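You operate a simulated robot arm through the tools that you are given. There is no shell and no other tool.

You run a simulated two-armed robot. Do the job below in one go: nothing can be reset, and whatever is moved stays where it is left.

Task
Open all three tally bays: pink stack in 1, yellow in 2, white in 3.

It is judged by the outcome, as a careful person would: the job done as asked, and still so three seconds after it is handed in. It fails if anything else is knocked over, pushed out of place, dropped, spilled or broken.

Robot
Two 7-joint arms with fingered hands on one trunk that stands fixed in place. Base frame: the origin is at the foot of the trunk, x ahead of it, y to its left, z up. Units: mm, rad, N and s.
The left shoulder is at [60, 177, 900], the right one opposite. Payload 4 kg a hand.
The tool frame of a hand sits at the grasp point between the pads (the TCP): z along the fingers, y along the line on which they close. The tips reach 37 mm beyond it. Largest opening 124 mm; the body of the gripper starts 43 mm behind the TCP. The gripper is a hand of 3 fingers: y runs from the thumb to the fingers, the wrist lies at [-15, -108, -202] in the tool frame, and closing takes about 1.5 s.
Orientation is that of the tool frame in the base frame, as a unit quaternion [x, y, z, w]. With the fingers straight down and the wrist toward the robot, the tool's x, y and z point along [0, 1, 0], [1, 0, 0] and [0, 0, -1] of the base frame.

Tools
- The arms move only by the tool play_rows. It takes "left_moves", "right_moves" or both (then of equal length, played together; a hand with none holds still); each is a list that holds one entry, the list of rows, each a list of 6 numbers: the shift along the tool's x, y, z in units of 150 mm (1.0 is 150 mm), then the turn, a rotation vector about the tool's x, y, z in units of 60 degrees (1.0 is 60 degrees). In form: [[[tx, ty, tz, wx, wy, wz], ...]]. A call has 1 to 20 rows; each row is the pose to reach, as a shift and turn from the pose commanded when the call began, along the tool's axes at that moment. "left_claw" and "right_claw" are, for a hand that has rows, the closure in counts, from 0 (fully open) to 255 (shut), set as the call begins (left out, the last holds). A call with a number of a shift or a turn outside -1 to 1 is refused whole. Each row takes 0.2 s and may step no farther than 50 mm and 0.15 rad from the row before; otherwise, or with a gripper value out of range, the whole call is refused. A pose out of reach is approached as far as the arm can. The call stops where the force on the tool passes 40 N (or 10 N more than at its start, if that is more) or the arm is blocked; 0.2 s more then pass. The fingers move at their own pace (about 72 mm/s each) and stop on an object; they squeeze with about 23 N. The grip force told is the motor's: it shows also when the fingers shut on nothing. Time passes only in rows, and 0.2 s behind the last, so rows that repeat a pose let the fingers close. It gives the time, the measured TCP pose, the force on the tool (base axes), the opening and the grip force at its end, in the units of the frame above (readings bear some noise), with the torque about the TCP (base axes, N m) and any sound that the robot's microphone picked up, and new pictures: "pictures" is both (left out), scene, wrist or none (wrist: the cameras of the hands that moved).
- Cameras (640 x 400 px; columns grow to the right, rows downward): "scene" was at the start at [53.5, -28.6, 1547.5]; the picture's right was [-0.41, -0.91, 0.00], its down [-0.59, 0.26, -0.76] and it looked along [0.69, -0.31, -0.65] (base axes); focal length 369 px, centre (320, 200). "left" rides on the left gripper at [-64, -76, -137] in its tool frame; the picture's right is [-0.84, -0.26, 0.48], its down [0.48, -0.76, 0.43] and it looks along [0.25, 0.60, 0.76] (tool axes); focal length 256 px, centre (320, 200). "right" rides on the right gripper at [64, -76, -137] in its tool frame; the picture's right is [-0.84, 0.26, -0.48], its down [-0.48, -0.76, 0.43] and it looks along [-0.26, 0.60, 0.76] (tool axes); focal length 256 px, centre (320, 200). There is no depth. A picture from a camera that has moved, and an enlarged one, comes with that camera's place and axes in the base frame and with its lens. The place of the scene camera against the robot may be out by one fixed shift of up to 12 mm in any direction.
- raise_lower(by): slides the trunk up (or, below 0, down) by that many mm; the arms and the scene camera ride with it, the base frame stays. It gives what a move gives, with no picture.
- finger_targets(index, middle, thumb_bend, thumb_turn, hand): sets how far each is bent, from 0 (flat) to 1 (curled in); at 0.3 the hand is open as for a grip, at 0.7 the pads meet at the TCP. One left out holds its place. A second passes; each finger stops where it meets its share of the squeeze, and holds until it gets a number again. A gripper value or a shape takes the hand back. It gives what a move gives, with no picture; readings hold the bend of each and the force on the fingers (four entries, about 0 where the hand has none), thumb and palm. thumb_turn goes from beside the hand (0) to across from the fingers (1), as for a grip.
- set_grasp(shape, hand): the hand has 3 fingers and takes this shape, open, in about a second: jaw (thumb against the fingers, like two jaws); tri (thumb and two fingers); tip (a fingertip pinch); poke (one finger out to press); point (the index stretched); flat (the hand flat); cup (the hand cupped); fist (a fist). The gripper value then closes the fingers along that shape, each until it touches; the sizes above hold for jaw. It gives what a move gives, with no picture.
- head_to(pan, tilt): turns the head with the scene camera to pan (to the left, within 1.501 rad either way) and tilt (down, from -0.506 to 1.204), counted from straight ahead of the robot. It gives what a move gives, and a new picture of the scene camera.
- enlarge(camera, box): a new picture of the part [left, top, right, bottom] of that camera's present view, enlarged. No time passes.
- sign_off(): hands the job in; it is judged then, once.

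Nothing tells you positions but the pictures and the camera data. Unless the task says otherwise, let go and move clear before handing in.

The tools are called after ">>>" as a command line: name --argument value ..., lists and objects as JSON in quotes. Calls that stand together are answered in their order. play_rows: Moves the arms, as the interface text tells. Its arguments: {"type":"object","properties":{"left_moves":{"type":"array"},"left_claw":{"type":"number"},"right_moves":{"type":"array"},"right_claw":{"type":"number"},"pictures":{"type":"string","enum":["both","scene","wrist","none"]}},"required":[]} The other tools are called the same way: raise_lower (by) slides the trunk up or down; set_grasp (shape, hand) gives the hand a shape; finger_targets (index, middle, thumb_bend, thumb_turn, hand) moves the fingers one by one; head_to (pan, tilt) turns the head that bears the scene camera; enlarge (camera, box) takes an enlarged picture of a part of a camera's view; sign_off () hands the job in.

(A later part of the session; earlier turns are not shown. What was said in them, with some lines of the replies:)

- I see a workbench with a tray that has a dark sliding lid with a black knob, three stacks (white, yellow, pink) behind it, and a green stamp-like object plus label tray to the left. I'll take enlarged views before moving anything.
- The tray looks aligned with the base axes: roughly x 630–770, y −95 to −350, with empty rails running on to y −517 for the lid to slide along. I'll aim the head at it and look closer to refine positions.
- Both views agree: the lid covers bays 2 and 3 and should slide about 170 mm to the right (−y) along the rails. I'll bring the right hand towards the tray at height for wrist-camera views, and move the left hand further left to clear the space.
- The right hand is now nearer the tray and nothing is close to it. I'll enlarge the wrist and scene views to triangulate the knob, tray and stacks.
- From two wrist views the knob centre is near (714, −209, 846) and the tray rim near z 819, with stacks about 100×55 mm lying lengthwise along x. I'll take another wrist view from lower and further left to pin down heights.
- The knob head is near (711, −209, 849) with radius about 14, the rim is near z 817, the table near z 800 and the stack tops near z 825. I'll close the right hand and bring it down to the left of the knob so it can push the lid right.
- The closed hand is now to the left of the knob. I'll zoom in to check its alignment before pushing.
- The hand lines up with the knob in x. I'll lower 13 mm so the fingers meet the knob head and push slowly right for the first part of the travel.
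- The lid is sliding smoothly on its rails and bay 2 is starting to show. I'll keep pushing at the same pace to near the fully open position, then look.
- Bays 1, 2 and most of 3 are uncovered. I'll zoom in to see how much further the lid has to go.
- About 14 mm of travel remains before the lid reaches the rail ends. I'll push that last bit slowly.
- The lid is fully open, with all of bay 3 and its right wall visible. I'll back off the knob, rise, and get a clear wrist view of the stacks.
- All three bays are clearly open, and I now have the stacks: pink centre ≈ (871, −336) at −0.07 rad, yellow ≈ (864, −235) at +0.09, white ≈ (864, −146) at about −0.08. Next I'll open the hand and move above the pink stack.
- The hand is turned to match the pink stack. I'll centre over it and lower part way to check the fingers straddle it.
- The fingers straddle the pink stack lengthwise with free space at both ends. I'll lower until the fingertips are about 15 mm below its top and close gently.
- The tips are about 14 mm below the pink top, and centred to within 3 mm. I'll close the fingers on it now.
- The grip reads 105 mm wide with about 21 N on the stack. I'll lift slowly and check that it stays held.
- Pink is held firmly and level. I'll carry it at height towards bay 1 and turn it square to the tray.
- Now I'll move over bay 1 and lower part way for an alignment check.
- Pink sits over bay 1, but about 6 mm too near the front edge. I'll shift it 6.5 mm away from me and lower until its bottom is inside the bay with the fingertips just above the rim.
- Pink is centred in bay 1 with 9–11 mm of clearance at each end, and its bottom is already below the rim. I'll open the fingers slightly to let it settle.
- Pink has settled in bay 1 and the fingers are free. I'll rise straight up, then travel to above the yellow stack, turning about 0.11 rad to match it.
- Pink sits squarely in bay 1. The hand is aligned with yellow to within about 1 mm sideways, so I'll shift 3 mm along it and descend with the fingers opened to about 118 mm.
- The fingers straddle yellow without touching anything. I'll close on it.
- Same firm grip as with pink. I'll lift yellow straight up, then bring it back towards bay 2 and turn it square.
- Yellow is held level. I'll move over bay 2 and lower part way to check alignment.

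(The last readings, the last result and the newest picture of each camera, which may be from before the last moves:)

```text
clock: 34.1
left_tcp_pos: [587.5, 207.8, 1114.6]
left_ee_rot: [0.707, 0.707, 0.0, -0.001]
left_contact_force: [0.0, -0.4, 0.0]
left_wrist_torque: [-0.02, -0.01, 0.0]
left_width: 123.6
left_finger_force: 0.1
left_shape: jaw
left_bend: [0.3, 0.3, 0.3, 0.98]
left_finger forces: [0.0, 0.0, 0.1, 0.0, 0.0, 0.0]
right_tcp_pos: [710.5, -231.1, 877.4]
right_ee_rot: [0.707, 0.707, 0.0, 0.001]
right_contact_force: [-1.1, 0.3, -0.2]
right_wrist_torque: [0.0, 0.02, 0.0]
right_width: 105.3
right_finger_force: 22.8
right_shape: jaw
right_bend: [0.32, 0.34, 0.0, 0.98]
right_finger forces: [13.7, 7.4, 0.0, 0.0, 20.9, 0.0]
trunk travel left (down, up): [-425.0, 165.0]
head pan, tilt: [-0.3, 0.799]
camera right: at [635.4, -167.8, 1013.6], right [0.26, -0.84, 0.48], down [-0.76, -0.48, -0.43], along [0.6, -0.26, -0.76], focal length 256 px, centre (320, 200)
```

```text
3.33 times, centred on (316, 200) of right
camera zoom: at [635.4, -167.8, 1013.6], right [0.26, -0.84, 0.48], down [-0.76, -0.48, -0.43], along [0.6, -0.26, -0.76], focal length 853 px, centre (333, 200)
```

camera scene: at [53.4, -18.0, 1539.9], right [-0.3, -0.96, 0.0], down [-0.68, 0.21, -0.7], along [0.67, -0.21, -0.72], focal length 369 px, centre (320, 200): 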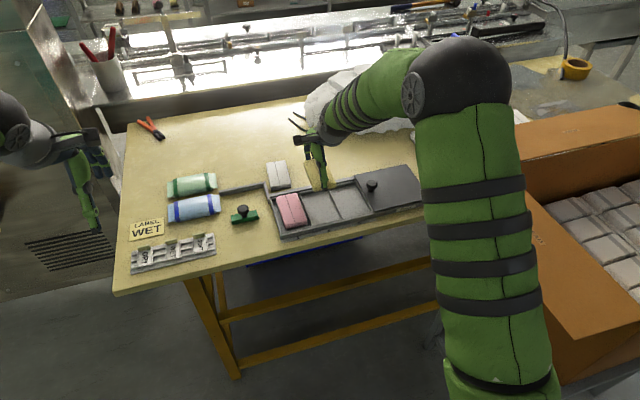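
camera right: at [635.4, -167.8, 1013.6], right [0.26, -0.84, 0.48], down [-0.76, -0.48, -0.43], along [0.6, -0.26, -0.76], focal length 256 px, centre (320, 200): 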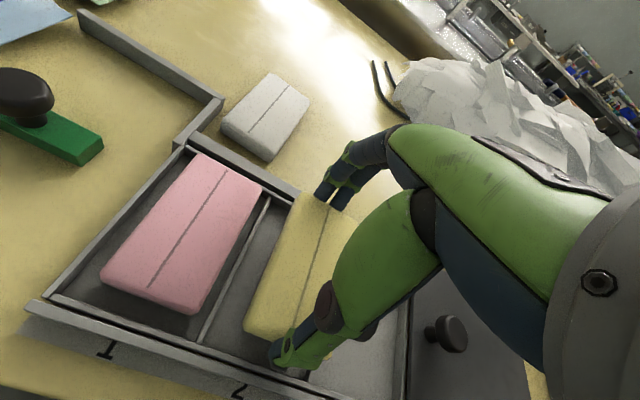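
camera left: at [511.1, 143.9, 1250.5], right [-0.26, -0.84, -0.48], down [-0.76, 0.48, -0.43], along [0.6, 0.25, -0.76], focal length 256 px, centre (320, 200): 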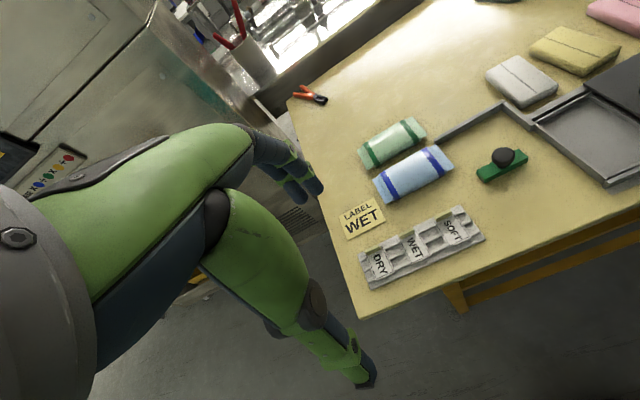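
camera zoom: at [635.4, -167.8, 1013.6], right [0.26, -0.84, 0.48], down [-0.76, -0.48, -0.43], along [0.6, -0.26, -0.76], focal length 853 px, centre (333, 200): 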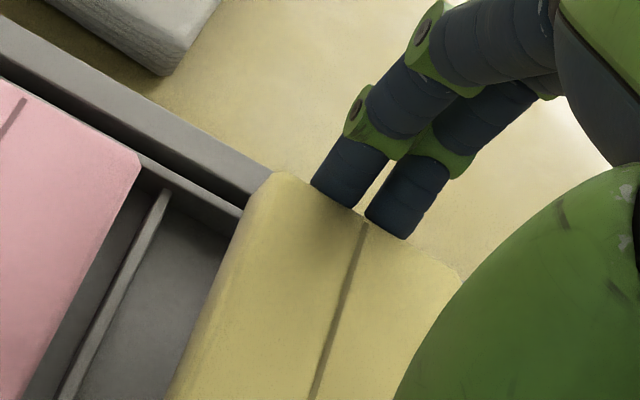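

Yellow is 2 mm right of bay 2's centre. I'll correct that and lower to the same release height I used for pink.

>>> play_rows --right_moves '[[[0.014, -0.005, 0.02, 0, 0, 0], [0.014, -0.005, 0.06, 0, 0, 0], [0.014, -0.005, 0.1, 0, 0, 0], [0.014, -0.005, 0.13, 0, 0, 0], [0.014, -0.005, 0.143, 0, 0, 0], [0.014, -0.005, 0.143, 0, 0, 0]]]' --pictures "none"

>>> enlarge --camera "right" --box '[160, 240, 416, 400]'

>>> enlarge --camera "right" --box '[220, 140, 412, 260]'

```text
clock: 35.5
left_tcp_pos: [586.8, 208.1, 1114.1]
left_ee_rot: [0.707, 0.708, 0.0, 0.0]
left_contact_force: [-0.8, -0.4, 0.9]
left_wrist_torque: [0.01, 0.0, 0.0]
left_width: 123.5
left_finger_force: 0.1
left_shape: jaw
left_bend: [0.3, 0.3, 0.3, 0.98]
left_finger forces: [0.0, 0.0, 0.1, 0.0, 0.0, 0.0]
right_tcp_pos: [710.3, -229.2, 855.4]
right_ee_rot: [0.707, 0.707, 0.0, 0.0]
right_contact_force: [-0.7, -0.8, -0.4]
right_wrist_torque: [-0.01, -0.03, -0.02]
right_width: 105.3
right_finger_force: 23.5
right_shape: jaw
right_bend: [0.32, 0.34, 0.0, 0.98]
right_finger forces: [13.7, 7.3, 0.1, 0.0, 20.9, 0.0]
trunk travel left (down, up): [-425.0, 165.0]
head pan, tilt: [-0.3, 0.799]
```

```text
2.50 times, centred on (288, 320) of right
camera zoom: at [634.6, -165.8, 992.4], right [0.26, -0.84, 0.48], down [-0.76, -0.48, -0.43], along [0.6, -0.26, -0.76], focal length 640 px, centre (400, -100)
```

zoom: 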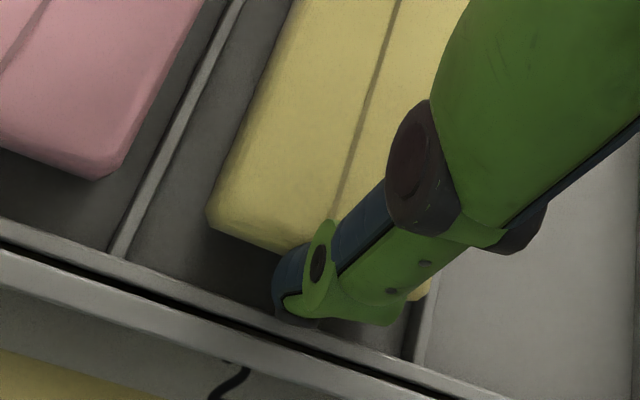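

```text
3.33 times, centred on (316, 200) of right
camera zoom: at [634.6, -165.8, 992.4], right [0.26, -0.84, 0.48], down [-0.76, -0.48, -0.43], along [0.6, -0.26, -0.76], focal length 853 px, centre (333, 200)
```

zoom: 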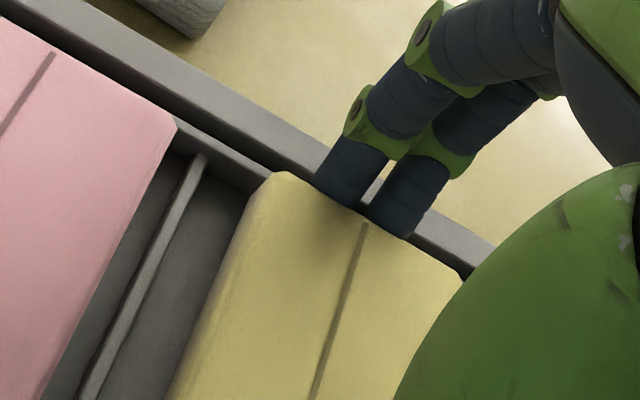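

Yellow is centred in bay 2, with its bottom inside the walls and no contact force. I'll release it with a small opening.

>>> play_rows --right_moves '[[[0, 0, 0, 0, 0, 0], [0, 0, 0, 0, 0, 0], [0, 0, 0, 0, 0, 0]]]' --right_claw 22 --pictures "none"

>>> enlarge --camera "right" --box '[160, 160, 416, 320]'

>>> enlarge --camera "scene" --box '[260, 150, 388, 230]'

```text
clock: 36.3
left_tcp_pos: [587.7, 208.6, 1115.0]
left_ee_rot: [0.707, 0.707, 0.0, 0.0]
left_contact_force: [0.4, 0.0, -0.1]
left_wrist_torque: [0.01, -0.03, -0.04]
left_width: 123.6
left_finger_force: 0.1
left_shape: jaw
left_bend: [0.3, 0.3, 0.3, 0.98]
left_finger forces: [0.0, 0.0, 0.1, 0.1, 0.0, 0.0]
right_tcp_pos: [710.1, -228.8, 855.9]
right_ee_rot: [0.707, 0.707, 0.0, -0.001]
right_contact_force: [0.2, 0.8, 0.4]
right_wrist_torque: [0.01, -0.03, 0.04]
right_width: 113.2
right_finger_force: 0.1
right_shape: jaw
right_bend: [0.31, 0.32, 0.24, 0.98]
right_finger forces: [0.0, 0.0, 0.0, 0.0, 0.0, 0.0]
trunk travel left (down, up): [-425.0, 165.0]
head pan, tilt: [-0.3, 0.799]
```

```text
2.50 times, centred on (288, 240) of right
camera zoom: at [634.7, -165.8, 992.6], right [0.26, -0.84, 0.48], down [-0.76, -0.48, -0.43], along [0.6, -0.26, -0.76], focal length 640 px, centre (400, 100)
```

zoom: 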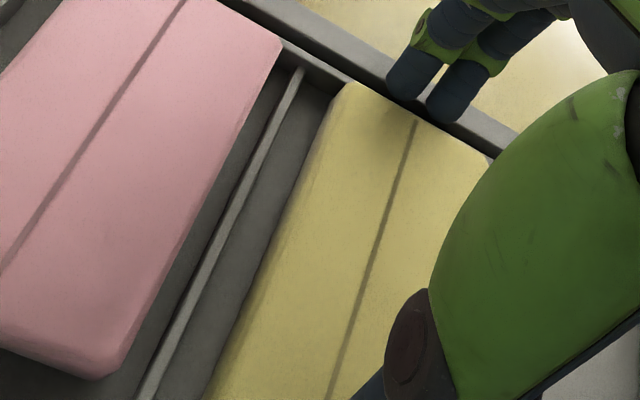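

```text
5.00 times, centred on (324, 190) of scene
camera zoom: at [53.4, -17.9, 1539.9], right [-0.3, -0.96, 0.0], down [-0.68, 0.21, -0.7], along [0.67, -0.21, -0.72], focal length 1844 px, centre (300, 250)
```

zoom: 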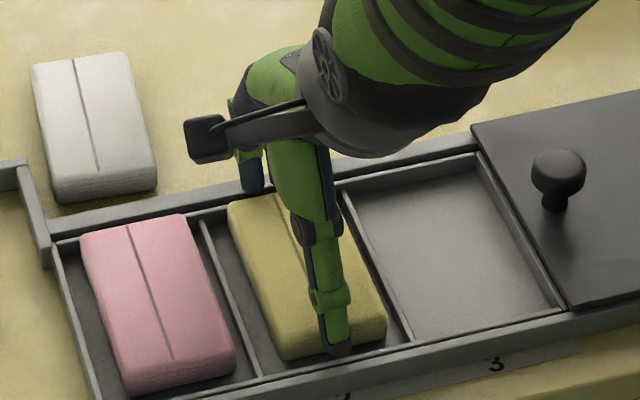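

Yellow has settled in bay 2. I'll rise and move above the white stack, centre ≈ (863, −145) at −0.06 rad.

>>> play_rows --right_moves '[[[0, 0, -0.06, 0, 0, 0], [0, 0, -0.2, 0, 0, 0], [0.02, 0.06, -0.36, 0, 0, 0.01], [0.1, 0.2, -0.45, 0, 0, 0.02], [0.22, 0.4, -0.45, 0, 0, 0.03], [0.34, 0.6, -0.45, 0, 0, 0.045], [0.46, 0.8, -0.45, 0, 0, 0.055], [0.555, 0.98, -0.45, 0, 0, 0.061], [0.555, 0.98, -0.45, 0, 0, 0.061]]]' --right_claw 22 --pictures "both"

>>> enlarge --camera "scene" --box '[260, 150, 388, 230]'

>>> enlarge --camera "right" --box '[160, 180, 416, 340]'

```text
clock: 38.3
left_tcp_pos: [587.4, 208.2, 1114.4]
left_ee_rot: [0.708, 0.707, 0.0, -0.001]
left_contact_force: [0.4, 0.6, -0.1]
left_wrist_torque: [-0.05, 0.03, -0.01]
left_width: 123.2
left_finger_force: 0.0
left_shape: jaw
left_bend: [0.3, 0.3, 0.3, 0.98]
left_finger forces: [0.1, 0.0, 0.0, 0.1, 0.0, 0.0]
right_tcp_pos: [857.2, -145.8, 922.6]
right_ee_rot: [0.73, 0.684, 0.0, 0.0]
right_contact_force: [-0.4, -0.2, -0.2]
right_wrist_torque: [0.01, 0.06, 0.03]
right_width: 113.5
right_finger_force: 0.0
right_shape: jaw
right_bend: [0.31, 0.32, 0.24, 0.98]
right_finger forces: [0.0, 0.0, 0.0, 0.1, 0.0, 0.1]
trunk travel left (down, up): [-425.0, 165.0]
head pan, tilt: [-0.3, 0.799]
camera scene: at [53.3, -18.0, 1539.9], right [-0.3, -0.96, 0.0], down [-0.68, 0.21, -0.7], along [0.67, -0.21, -0.72], focal length 369 px, centre (320, 200)
camera right: at [785.5, -77.0, 1059.5], right [0.2, -0.85, 0.48], down [-0.79, -0.43, -0.43], along [0.58, -0.29, -0.76], focal length 256 px, centre (320, 200)
```

scene: 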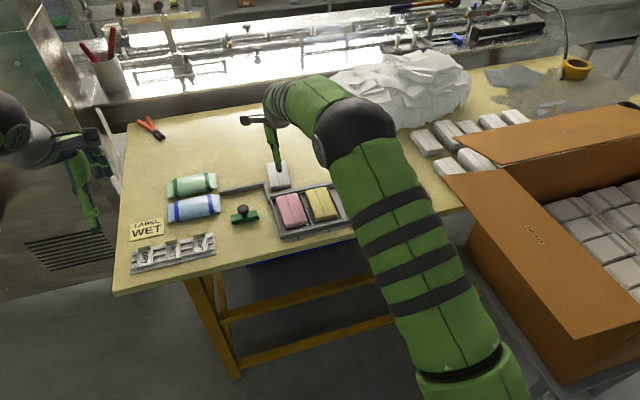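
right: 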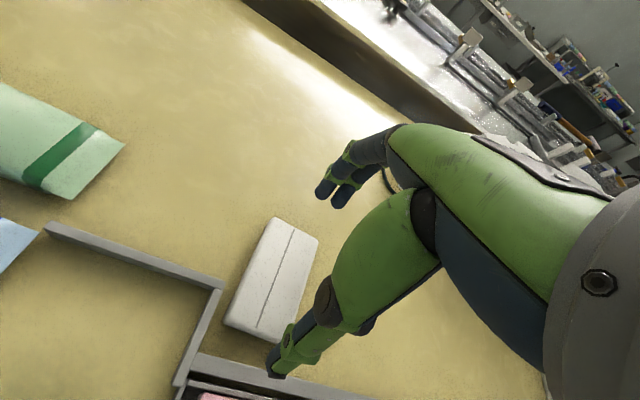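

```text
5.00 times, centred on (324, 190) of scene
camera zoom: at [53.3, -18.0, 1539.9], right [-0.3, -0.96, 0.0], down [-0.68, 0.21, -0.7], along [0.67, -0.21, -0.72], focal length 1844 px, centre (300, 250)
```

zoom: 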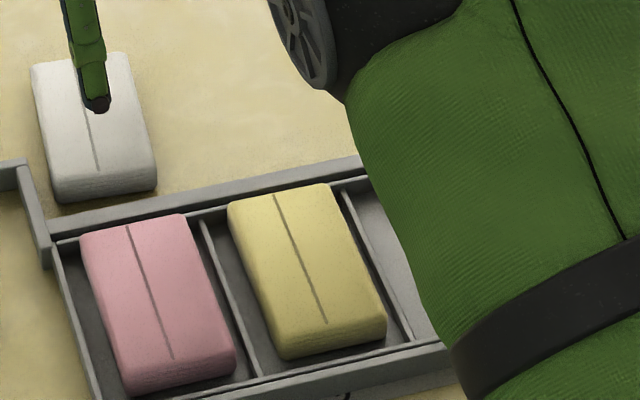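

```text
2.50 times, centred on (288, 260) of right
camera zoom: at [785.5, -77.0, 1059.5], right [0.2, -0.85, 0.48], down [-0.79, -0.43, -0.43], along [0.58, -0.29, -0.76], focal length 640 px, centre (400, 50)
```

zoom: 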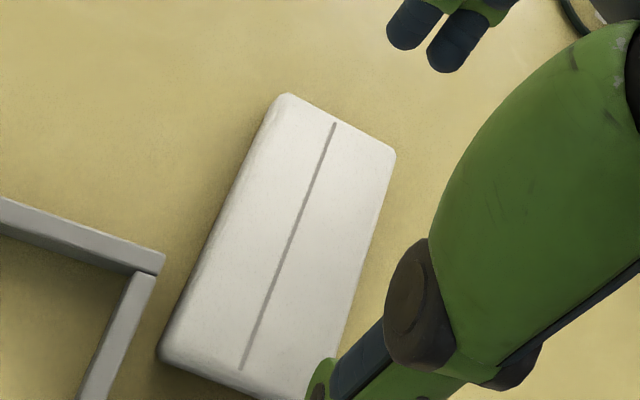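

The white stack is aligned in angle, and the hand needs about +6 mm along it and +2 mm sideways. I'll correct and descend.

>>> play_rows --right_moves '[[[0.015, 0.04, 0.1, 0, 0, 0], [0.015, 0.04, 0.22, 0, 0, 0], [0.015, 0.04, 0.33, 0, 0, 0], [0.015, 0.04, 0.42, 0, 0, 0], [0.015, 0.04, 0.47, 0, 0, 0], [0.015, 0.04, 0.503, 0, 0, 0], [0.015, 0.04, 0.503, 0, 0, 0]]]' --right_claw 12 --pictures "wrist"

>>> enlarge --camera "scene" --box '[220, 130, 348, 210]'

>>> enlarge --camera "right" --box '[160, 240, 416, 400]'

>>> enlarge --camera "right" --box '[220, 140, 412, 260]'

```text
clock: 39.9
left_tcp_pos: [587.7, 208.4, 1114.3]
left_ee_rot: [0.707, 0.707, 0.0, 0.0]
left_contact_force: [-0.1, -0.2, -0.3]
left_wrist_torque: [-0.01, 0.0, 0.0]
left_width: 123.8
left_finger_force: 0.1
left_shape: jaw
left_bend: [0.3, 0.3, 0.3, 0.98]
left_finger forces: [0.0, 0.1, 0.0, 0.0, 0.0, 0.0]
right_tcp_pos: [863.6, -144.9, 845.2]
right_ee_rot: [0.73, 0.684, 0.0, 0.001]
right_contact_force: [-0.7, -0.1, 0.0]
right_wrist_torque: [0.01, 0.02, 0.0]
right_width: 117.8
right_finger_force: 0.1
right_shape: jaw
right_bend: [0.3, 0.31, 0.31, 0.98]
right_finger forces: [0.0, 0.0, 0.0, 0.0, 0.0, 0.0]
trunk travel left (down, up): [-425.0, 165.0]
head pan, tilt: [-0.3, 0.799]
camera right: at [792.2, -76.0, 983.6], right [0.2, -0.85, 0.48], down [-0.79, -0.43, -0.43], along [0.58, -0.29, -0.76], focal length 256 px, centre (320, 200)
```

right: 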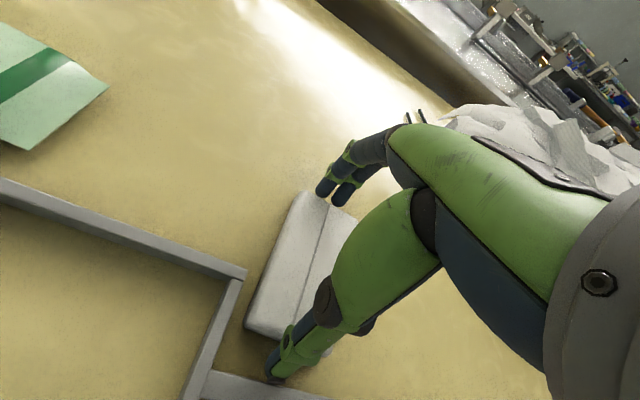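

```text
5.00 times, centred on (284, 170) of scene
camera zoom: at [53.4, -17.9, 1539.9], right [-0.3, -0.96, 0.0], down [-0.69, 0.21, -0.7], along [0.67, -0.21, -0.72], focal length 1844 px, centre (500, 350)
```

zoom: 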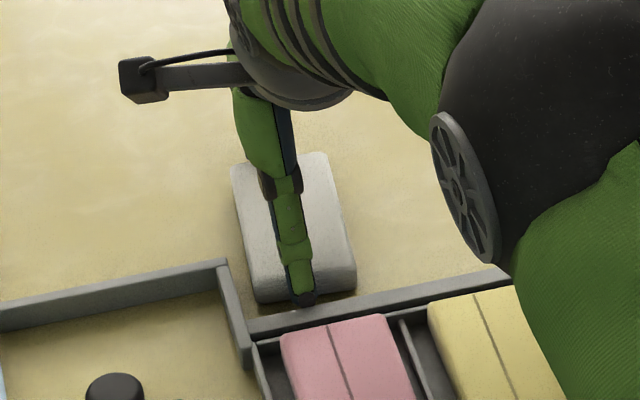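

```text
2.50 times, centred on (288, 320) of right
camera zoom: at [792.2, -76.0, 983.6], right [0.2, -0.85, 0.48], down [-0.79, -0.43, -0.43], along [0.58, -0.29, -0.76], focal length 640 px, centre (400, -100)
```

zoom: 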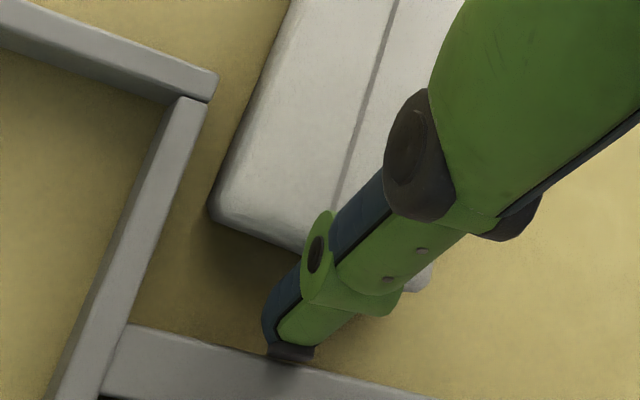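

```text
3.33 times, centred on (316, 200) of right
camera zoom: at [792.2, -76.0, 983.6], right [0.2, -0.85, 0.48], down [-0.79, -0.43, -0.43], along [0.58, -0.29, -0.76], focal length 853 px, centre (333, 200)
```

zoom: 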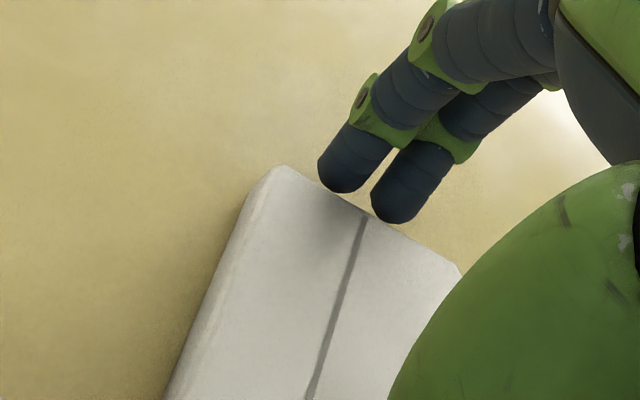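

The fingers straddle white, clear of the fence and rail. I'll close on it.

>>> play_rows --right_moves '[[[0, 0, 0, 0, 0, 0], [0, 0, 0, 0, 0, 0], [0, 0, 0, 0, 0, 0], [0, 0, 0, 0, 0, 0], [0, 0, 0, 0, 0, 0]]]' --right_claw 255 --pictures "none"

```text
clock: 41.1
left_tcp_pos: [588.0, 209.5, 1113.8]
left_ee_rot: [0.708, 0.707, 0.0, 0.0]
left_contact_force: [0.4, 0.8, 0.5]
left_wrist_torque: [0.01, -0.02, 0.02]
left_width: 123.6
left_finger_force: 0.1
left_shape: jaw
left_bend: [0.3, 0.3, 0.3, 0.98]
left_finger forces: [0.1, 0.1, 0.1, 0.1, 0.0, 0.0]
right_tcp_pos: [864.1, -143.6, 847.7]
right_ee_rot: [0.73, 0.684, 0.0, 0.0]
right_contact_force: [-0.9, 0.5, 0.1]
right_wrist_torque: [0.0, 0.0, -0.01]
right_width: 105.4
right_finger_force: 22.4
right_shape: jaw
right_bend: [0.32, 0.34, 0.0, 0.98]
right_finger forces: [13.8, 7.3, 0.0, 0.0, 20.9, 0.0]
trunk travel left (down, up): [-425.0, 165.0]
head pan, tilt: [-0.3, 0.799]
```

White is gripped the same way. I'll lift it and carry it at height towards bay 3, turning it square.

>>> play_rows --right_moves '[[[0, 0, -0.03, 0, 0, 0], [0, 0, -0.08, 0, 0, 0], [0, 0, -0.18, 0, 0, 0], [0, 0, -0.32, 0, 0, 0], [0, 0, -0.46, 0, 0, 0], [-0.05, -0.04, -0.55, 0, 0, 0], [-0.18, -0.14, -0.57, 0, 0, -0.02], [-0.33, -0.26, -0.57, 0, 0, -0.035], [-0.48, -0.38, -0.57, 0, 0, -0.05], [-0.59, -0.46, -0.57, 0, 0, -0.061], [-0.634, -0.494, -0.57, 0, 0, -0.061], [-0.634, -0.494, -0.57, 0, 0, -0.061]]]' --pictures "both"

```text
clock: 43.7
left_tcp_pos: [588.9, 207.0, 1113.6]
left_ee_rot: [0.707, 0.707, 0.0, 0.0]
left_contact_force: [-0.3, 0.1, 0.1]
left_wrist_torque: [0.03, -0.05, -0.02]
left_width: 123.8
left_finger_force: 0.1
left_shape: jaw
left_bend: [0.3, 0.3, 0.3, 0.98]
left_finger forces: [0.1, 0.1, 0.0, 0.0, 0.0, 0.1]
right_tcp_pos: [782.9, -235.0, 933.3]
right_ee_rot: [0.707, 0.707, 0.0, -0.001]
right_contact_force: [0.3, 0.0, -0.8]
right_wrist_torque: [-0.01, 0.0, 0.0]
right_width: 105.4
right_finger_force: 23.5
right_shape: jaw
right_bend: [0.32, 0.34, 0.0, 0.98]
right_finger forces: [13.7, 7.3, 0.1, 0.1, 21.0, 0.0]
trunk travel left (down, up): [-425.0, 165.0]
head pan, tilt: [-0.3, 0.799]
camera scene: at [53.4, -17.9, 1539.9], right [-0.3, -0.96, 0.0], down [-0.69, 0.21, -0.7], along [0.67, -0.21, -0.72], focal length 369 px, centre (320, 200)
camera right: at [708.0, -171.9, 1070.2], right [0.26, -0.84, 0.48], down [-0.76, -0.48, -0.43], along [0.6, -0.26, -0.76], focal length 256 px, centre (320, 200)
```

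scene: 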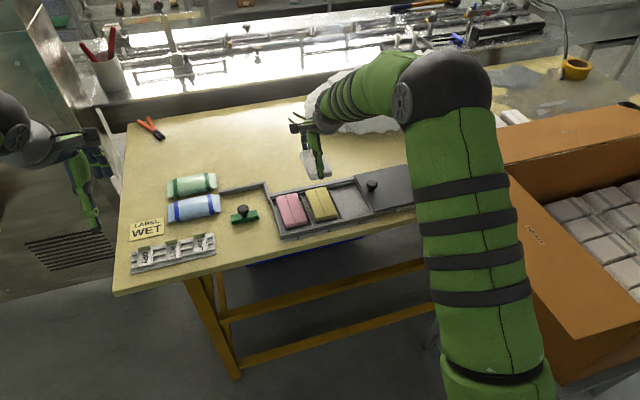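
right: 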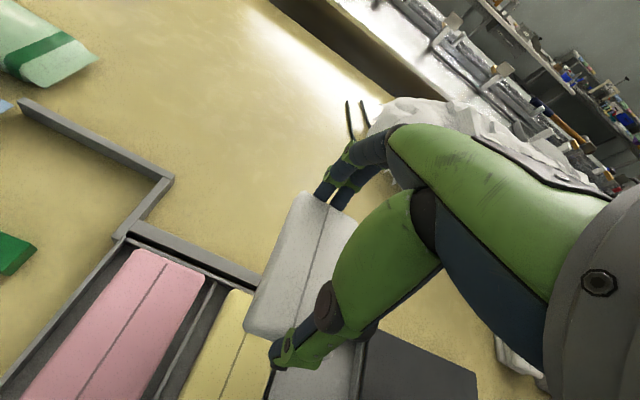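

White is held level. I'll move over bay 3 and lower part way to check alignment.

>>> play_rows --right_moves '[[[-0.1, -0.09, 0, 0, 0, 0], [-0.24, -0.22, 0, 0, 0, 0], [-0.38, -0.36, 0, 0, 0, 0], [-0.48, -0.45, 0.04, 0, 0, 0], [-0.52, -0.489, 0.13, 0, 0, 0], [-0.52, -0.489, 0.24, 0, 0, 0], [-0.52, -0.489, 0.32, 0, 0, 0], [-0.52, -0.489, 0.37, 0, 0, 0], [-0.52, -0.489, 0.37, 0, 0, 0]]]' --pictures "wrist"

>>> enlarge --camera "scene" --box '[280, 150, 408, 230]'

>>> enlarge --camera "right" --box '[160, 240, 416, 400]'

>>> enlarge --camera "right" --box '[220, 140, 412, 260]'

```text
clock: 45.7
left_tcp_pos: [587.3, 208.3, 1114.8]
left_ee_rot: [0.707, 0.707, -0.001, 0.0]
left_contact_force: [-0.3, -0.4, 0.0]
left_wrist_torque: [0.0, -0.04, -0.03]
left_width: 123.5
left_finger_force: 0.1
left_shape: jaw
left_bend: [0.3, 0.3, 0.3, 0.98]
left_finger forces: [0.0, 0.0, 0.0, 0.1, 0.0, 0.0]
right_tcp_pos: [710.7, -310.4, 876.9]
right_ee_rot: [0.707, 0.707, 0.0, 0.001]
right_contact_force: [-0.2, -0.8, -0.8]
right_wrist_torque: [-0.02, 0.03, -0.01]
right_width: 105.4
right_finger_force: 22.5
right_shape: jaw
right_bend: [0.32, 0.34, 0.0, 0.98]
right_finger forces: [13.6, 7.2, 0.1, 0.0, 20.9, 0.0]
trunk travel left (down, up): [-425.0, 165.0]
head pan, tilt: [-0.3, 0.799]
camera right: at [634.5, -249.1, 1014.0], right [0.26, -0.84, 0.48], down [-0.76, -0.48, -0.43], along [0.6, -0.26, -0.76], focal length 256 px, centre (320, 200)
```

right: 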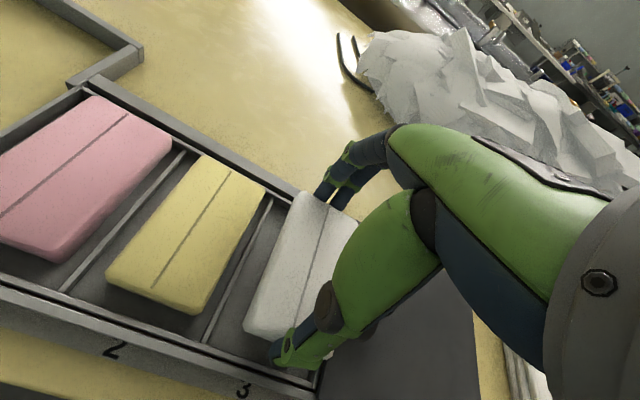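

```text
5.00 times, centred on (344, 190) of scene
camera zoom: at [53.4, -18.0, 1539.9], right [-0.3, -0.96, 0.0], down [-0.69, 0.21, -0.7], along [0.67, -0.21, -0.72], focal length 1844 px, centre (200, 250)
```

zoom: 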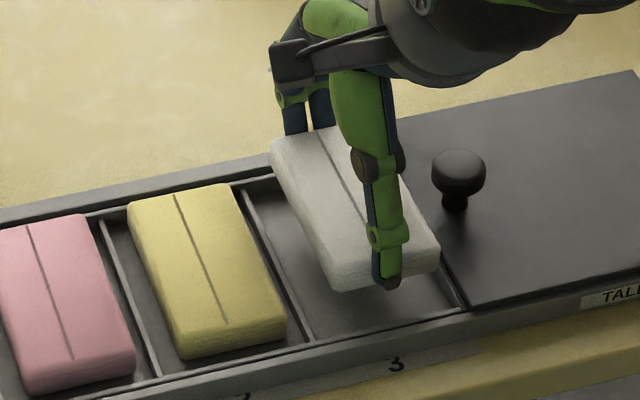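

```text
2.50 times, centred on (288, 320) of right
camera zoom: at [634.5, -249.1, 1014.0], right [0.26, -0.84, 0.48], down [-0.76, -0.48, -0.43], along [0.6, -0.26, -0.76], focal length 640 px, centre (400, -100)
```

zoom: 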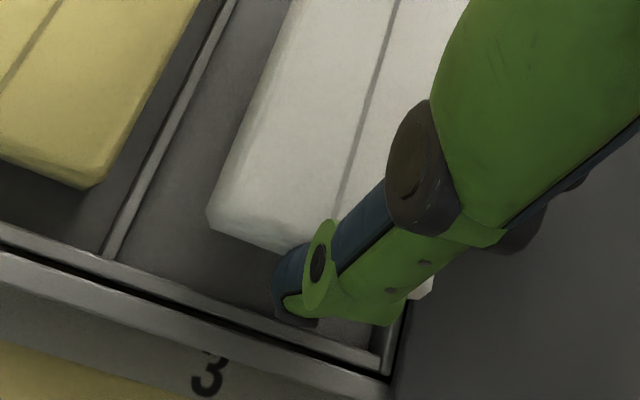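

```text
3.33 times, centred on (316, 200) of right
camera zoom: at [634.5, -249.1, 1014.0], right [0.26, -0.84, 0.48], down [-0.76, -0.48, -0.43], along [0.6, -0.26, -0.76], focal length 853 px, centre (333, 200)
```

zoom: 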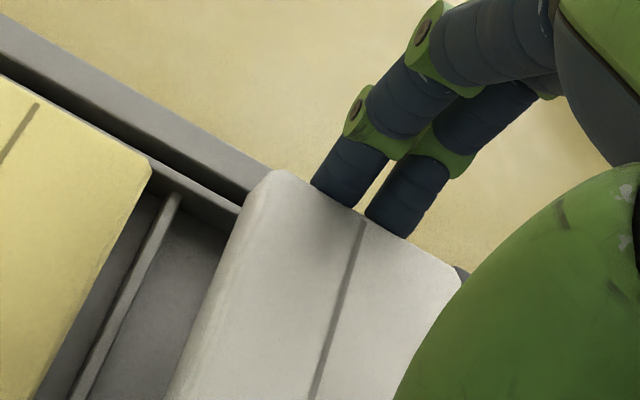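

White is centred over bay 3 to within about 1 mm. I'll lower it to the release height.

>>> play_rows --right_moves '[[[0, -0.003, 0.03, 0, 0, 0], [0, -0.003, 0.07, 0, 0, 0], [0, -0.003, 0.11, 0, 0, 0], [0, -0.003, 0.135, 0, 0, 0], [0, -0.003, 0.143, 0, 0, 0], [0, -0.003, 0.143, 0, 0, 0]]]' --pictures "none"

>>> enlarge --camera "right" --box '[160, 240, 416, 400]'

>>> enlarge --camera "right" --box '[220, 140, 412, 260]'

```text
clock: 47.1
left_tcp_pos: [588.2, 209.2, 1113.7]
left_ee_rot: [0.707, 0.707, 0.0, 0.0]
left_contact_force: [0.1, 0.4, 0.6]
left_wrist_torque: [0.02, -0.01, -0.01]
left_width: 123.4
left_finger_force: 0.2
left_shape: jaw
left_bend: [0.3, 0.3, 0.3, 0.98]
left_finger forces: [0.0, 0.0, 0.0, 0.0, 0.0, 0.0]
right_tcp_pos: [708.6, -312.2, 855.2]
right_ee_rot: [0.707, 0.707, 0.0, 0.0]
right_contact_force: [-0.8, -0.2, 0.5]
right_wrist_torque: [0.02, -0.02, -0.01]
right_width: 105.3
right_finger_force: 22.9
right_shape: jaw
right_bend: [0.32, 0.34, 0.0, 0.98]
right_finger forces: [13.6, 7.3, 0.0, 0.0, 20.9, 0.0]
trunk travel left (down, up): [-425.0, 165.0]
head pan, tilt: [-0.3, 0.799]
```

```text
2.50 times, centred on (288, 320) of right
camera zoom: at [634.0, -248.5, 992.6], right [0.26, -0.84, 0.48], down [-0.76, -0.48, -0.43], along [0.6, -0.26, -0.76], focal length 640 px, centre (400, -100)
```

zoom: 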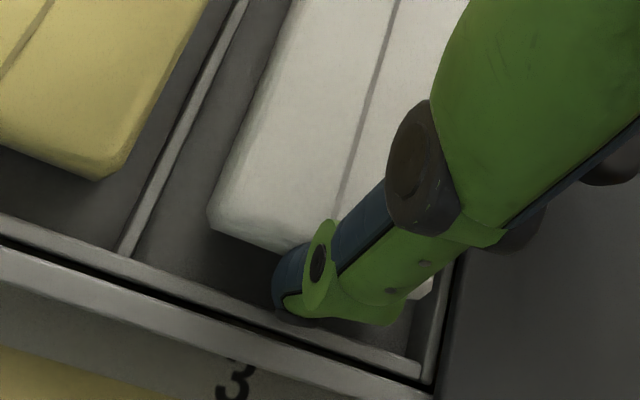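

```text
3.33 times, centred on (316, 200) of right
camera zoom: at [634.0, -248.5, 992.6], right [0.26, -0.84, 0.48], down [-0.76, -0.48, -0.43], along [0.6, -0.26, -0.76], focal length 853 px, centre (333, 200)
```

zoom: 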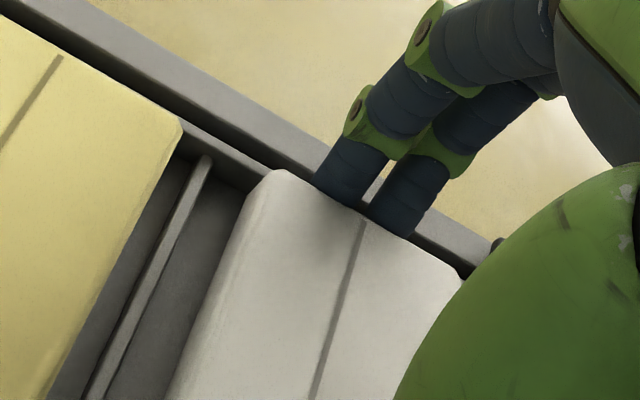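

White is inside bay 3 with even gaps and no contact force. I'll release it.

>>> play_rows --right_moves '[[[0, 0, 0, 0, 0, 0], [0, 0, 0, 0, 0, 0], [0, 0, 0, 0, 0, 0]]]' --right_claw 22 --pictures "none"

>>> enlarge --camera "right" --box '[160, 160, 416, 320]'

>>> enlarge --camera "scene" --box '[280, 150, 408, 230]'

```text
clock: 47.9
left_tcp_pos: [588.2, 208.3, 1115.0]
left_ee_rot: [0.707, 0.707, 0.0, 0.0]
left_contact_force: [0.1, 0.4, -0.6]
left_wrist_torque: [0.02, 0.0, -0.01]
left_width: 123.6
left_finger_force: 0.0
left_shape: jaw
left_bend: [0.3, 0.3, 0.3, 0.98]
left_finger forces: [0.0, 0.0, 0.1, 0.1, 0.0, 0.0]
right_tcp_pos: [709.8, -311.5, 856.6]
right_ee_rot: [0.707, 0.707, 0.0, -0.001]
right_contact_force: [0.5, -0.1, -0.8]
right_wrist_torque: [0.0, -0.03, 0.02]
right_width: 113.0
right_finger_force: 0.1
right_shape: jaw
right_bend: [0.31, 0.32, 0.24, 0.98]
right_finger forces: [0.1, 0.0, 0.0, 0.1, 0.0, 0.0]
trunk travel left (down, up): [-425.0, 165.0]
head pan, tilt: [-0.3, 0.799]
```

```text
2.50 times, centred on (288, 240) of right
camera zoom: at [634.0, -248.4, 992.7], right [0.26, -0.84, 0.48], down [-0.76, -0.48, -0.43], along [0.6, -0.26, -0.76], focal length 640 px, centre (400, 100)
```

zoom: 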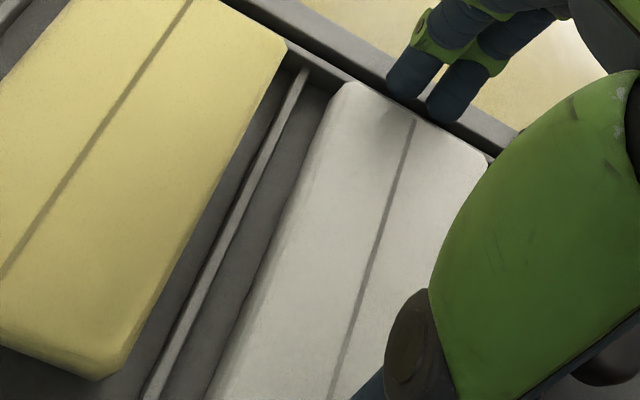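

```text
5.00 times, centred on (344, 190) of scene
camera zoom: at [53.4, -18.0, 1539.9], right [-0.3, -0.96, 0.0], down [-0.68, 0.21, -0.7], along [0.67, -0.21, -0.72], focal length 1844 px, centre (200, 250)
```

zoom: 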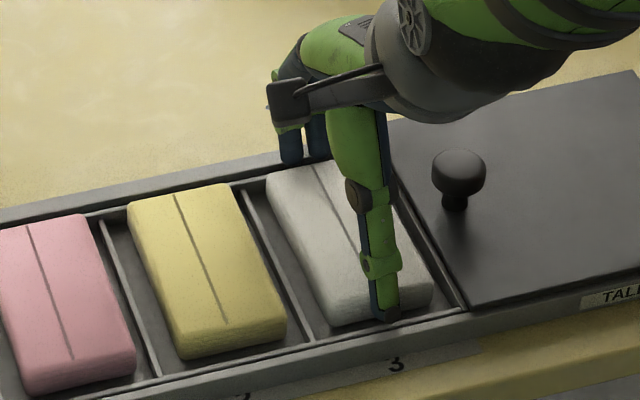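

All three stacks are in their bays. I'll raise the hand straight up and back away clear of the tray.

>>> play_rows --right_moves '[[[0, 0, -0.06, 0, 0, 0], [0, 0, -0.2, 0, 0, 0], [0, 0, -0.4, 0, 0, 0], [0, 0, -0.6, 0, 0, 0], [0, -0.1, -0.8, 0, 0, 0], [0, -0.3, -0.95, 0, 0, 0], [0, -0.55, -1.0, 0, 0, 0], [0, -0.8, -1.0, 0, 0, 0], [-0.1, -1.0, -1.0, 0, 0, 0], [-0.1, -1.0, -1.0, 0, 0, 0]]]' --pictures "both"

>>> enlarge --camera "scene" --box '[250, 150, 442, 270]'

```text
clock: 50.1
left_tcp_pos: [588.3, 207.8, 1114.5]
left_ee_rot: [0.707, 0.707, 0.001, 0.0]
left_contact_force: [0.4, 0.0, 0.1]
left_wrist_torque: [0.02, -0.01, 0.02]
left_width: 123.4
left_finger_force: 0.0
left_shape: jaw
left_bend: [0.3, 0.3, 0.3, 0.98]
left_finger forces: [0.0, 0.1, 0.0, 0.0, 0.0, 0.1]
right_tcp_pos: [559.6, -326.3, 1006.8]
right_ee_rot: [0.707, 0.707, -0.001, 0.0]
right_contact_force: [0.5, 0.4, 0.0]
right_wrist_torque: [0.05, 0.01, -0.01]
right_width: 113.0
right_finger_force: 0.1
right_shape: jaw
right_bend: [0.31, 0.32, 0.24, 0.98]
right_finger forces: [0.1, 0.0, 0.0, 0.1, 0.1, 0.0]
trunk travel left (down, up): [-425.0, 165.0]
head pan, tilt: [-0.3, 0.799]
camera scene: at [53.5, -17.9, 1539.9], right [-0.3, -0.96, 0.0], down [-0.69, 0.21, -0.7], along [0.67, -0.21, -0.72], focal length 369 px, centre (320, 200)
camera right: at [483.9, -263.1, 1142.8], right [0.26, -0.84, 0.48], down [-0.76, -0.48, -0.43], along [0.6, -0.26, -0.76], focal length 256 px, centre (320, 200)
```

scene: 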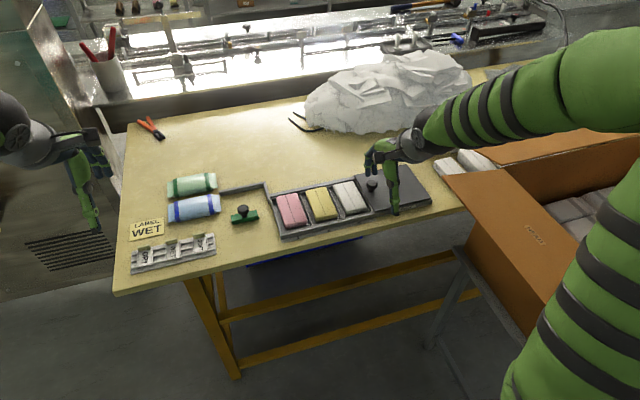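
right: 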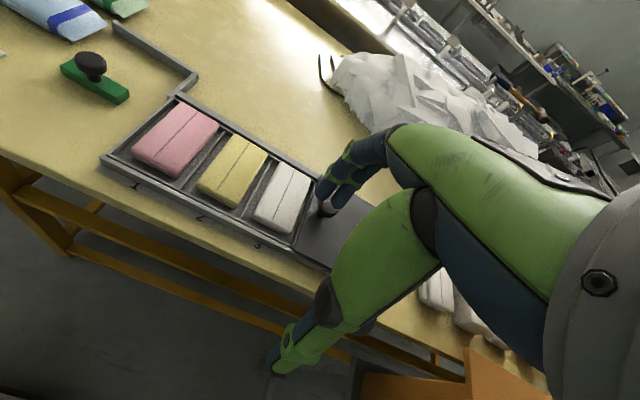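

```text
3.33 times, centred on (346, 210) of scene
camera zoom: at [53.5, -17.9, 1539.9], right [-0.3, -0.96, 0.0], down [-0.69, 0.21, -0.7], along [0.67, -0.21, -0.72], focal length 1229 px, centre (233, 167)
```

zoom: 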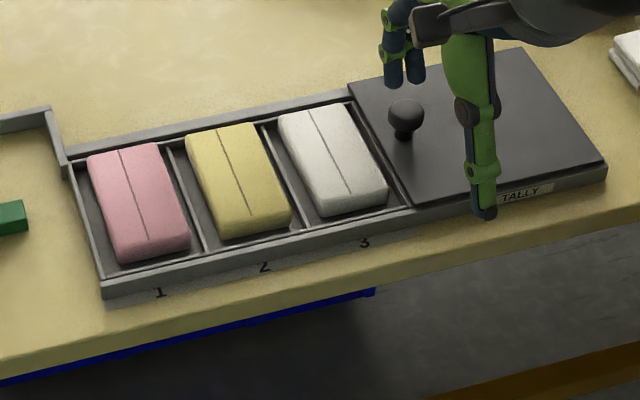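

Pink is in bay 1, yellow in bay 2 and white in bay 3. The lid is fully slid back, nothing else looks disturbed and the hand is well clear, so I'm handing in.

>>> sign_off

```text
The job is handed in.
```

The job is handed in. All three tally bays are open, with the pink stack in bay 1, yellow in bay 2 and white in bay 3.

I pushed the lid to the end of its rails, so all of bay 3 is uncovered. Each stack was released a few millimetres above its bay floor, and in the last pictures all three lie flat inside their walls. Nothing else on the bench looks moved, and both hands are empty and clear of the tray.
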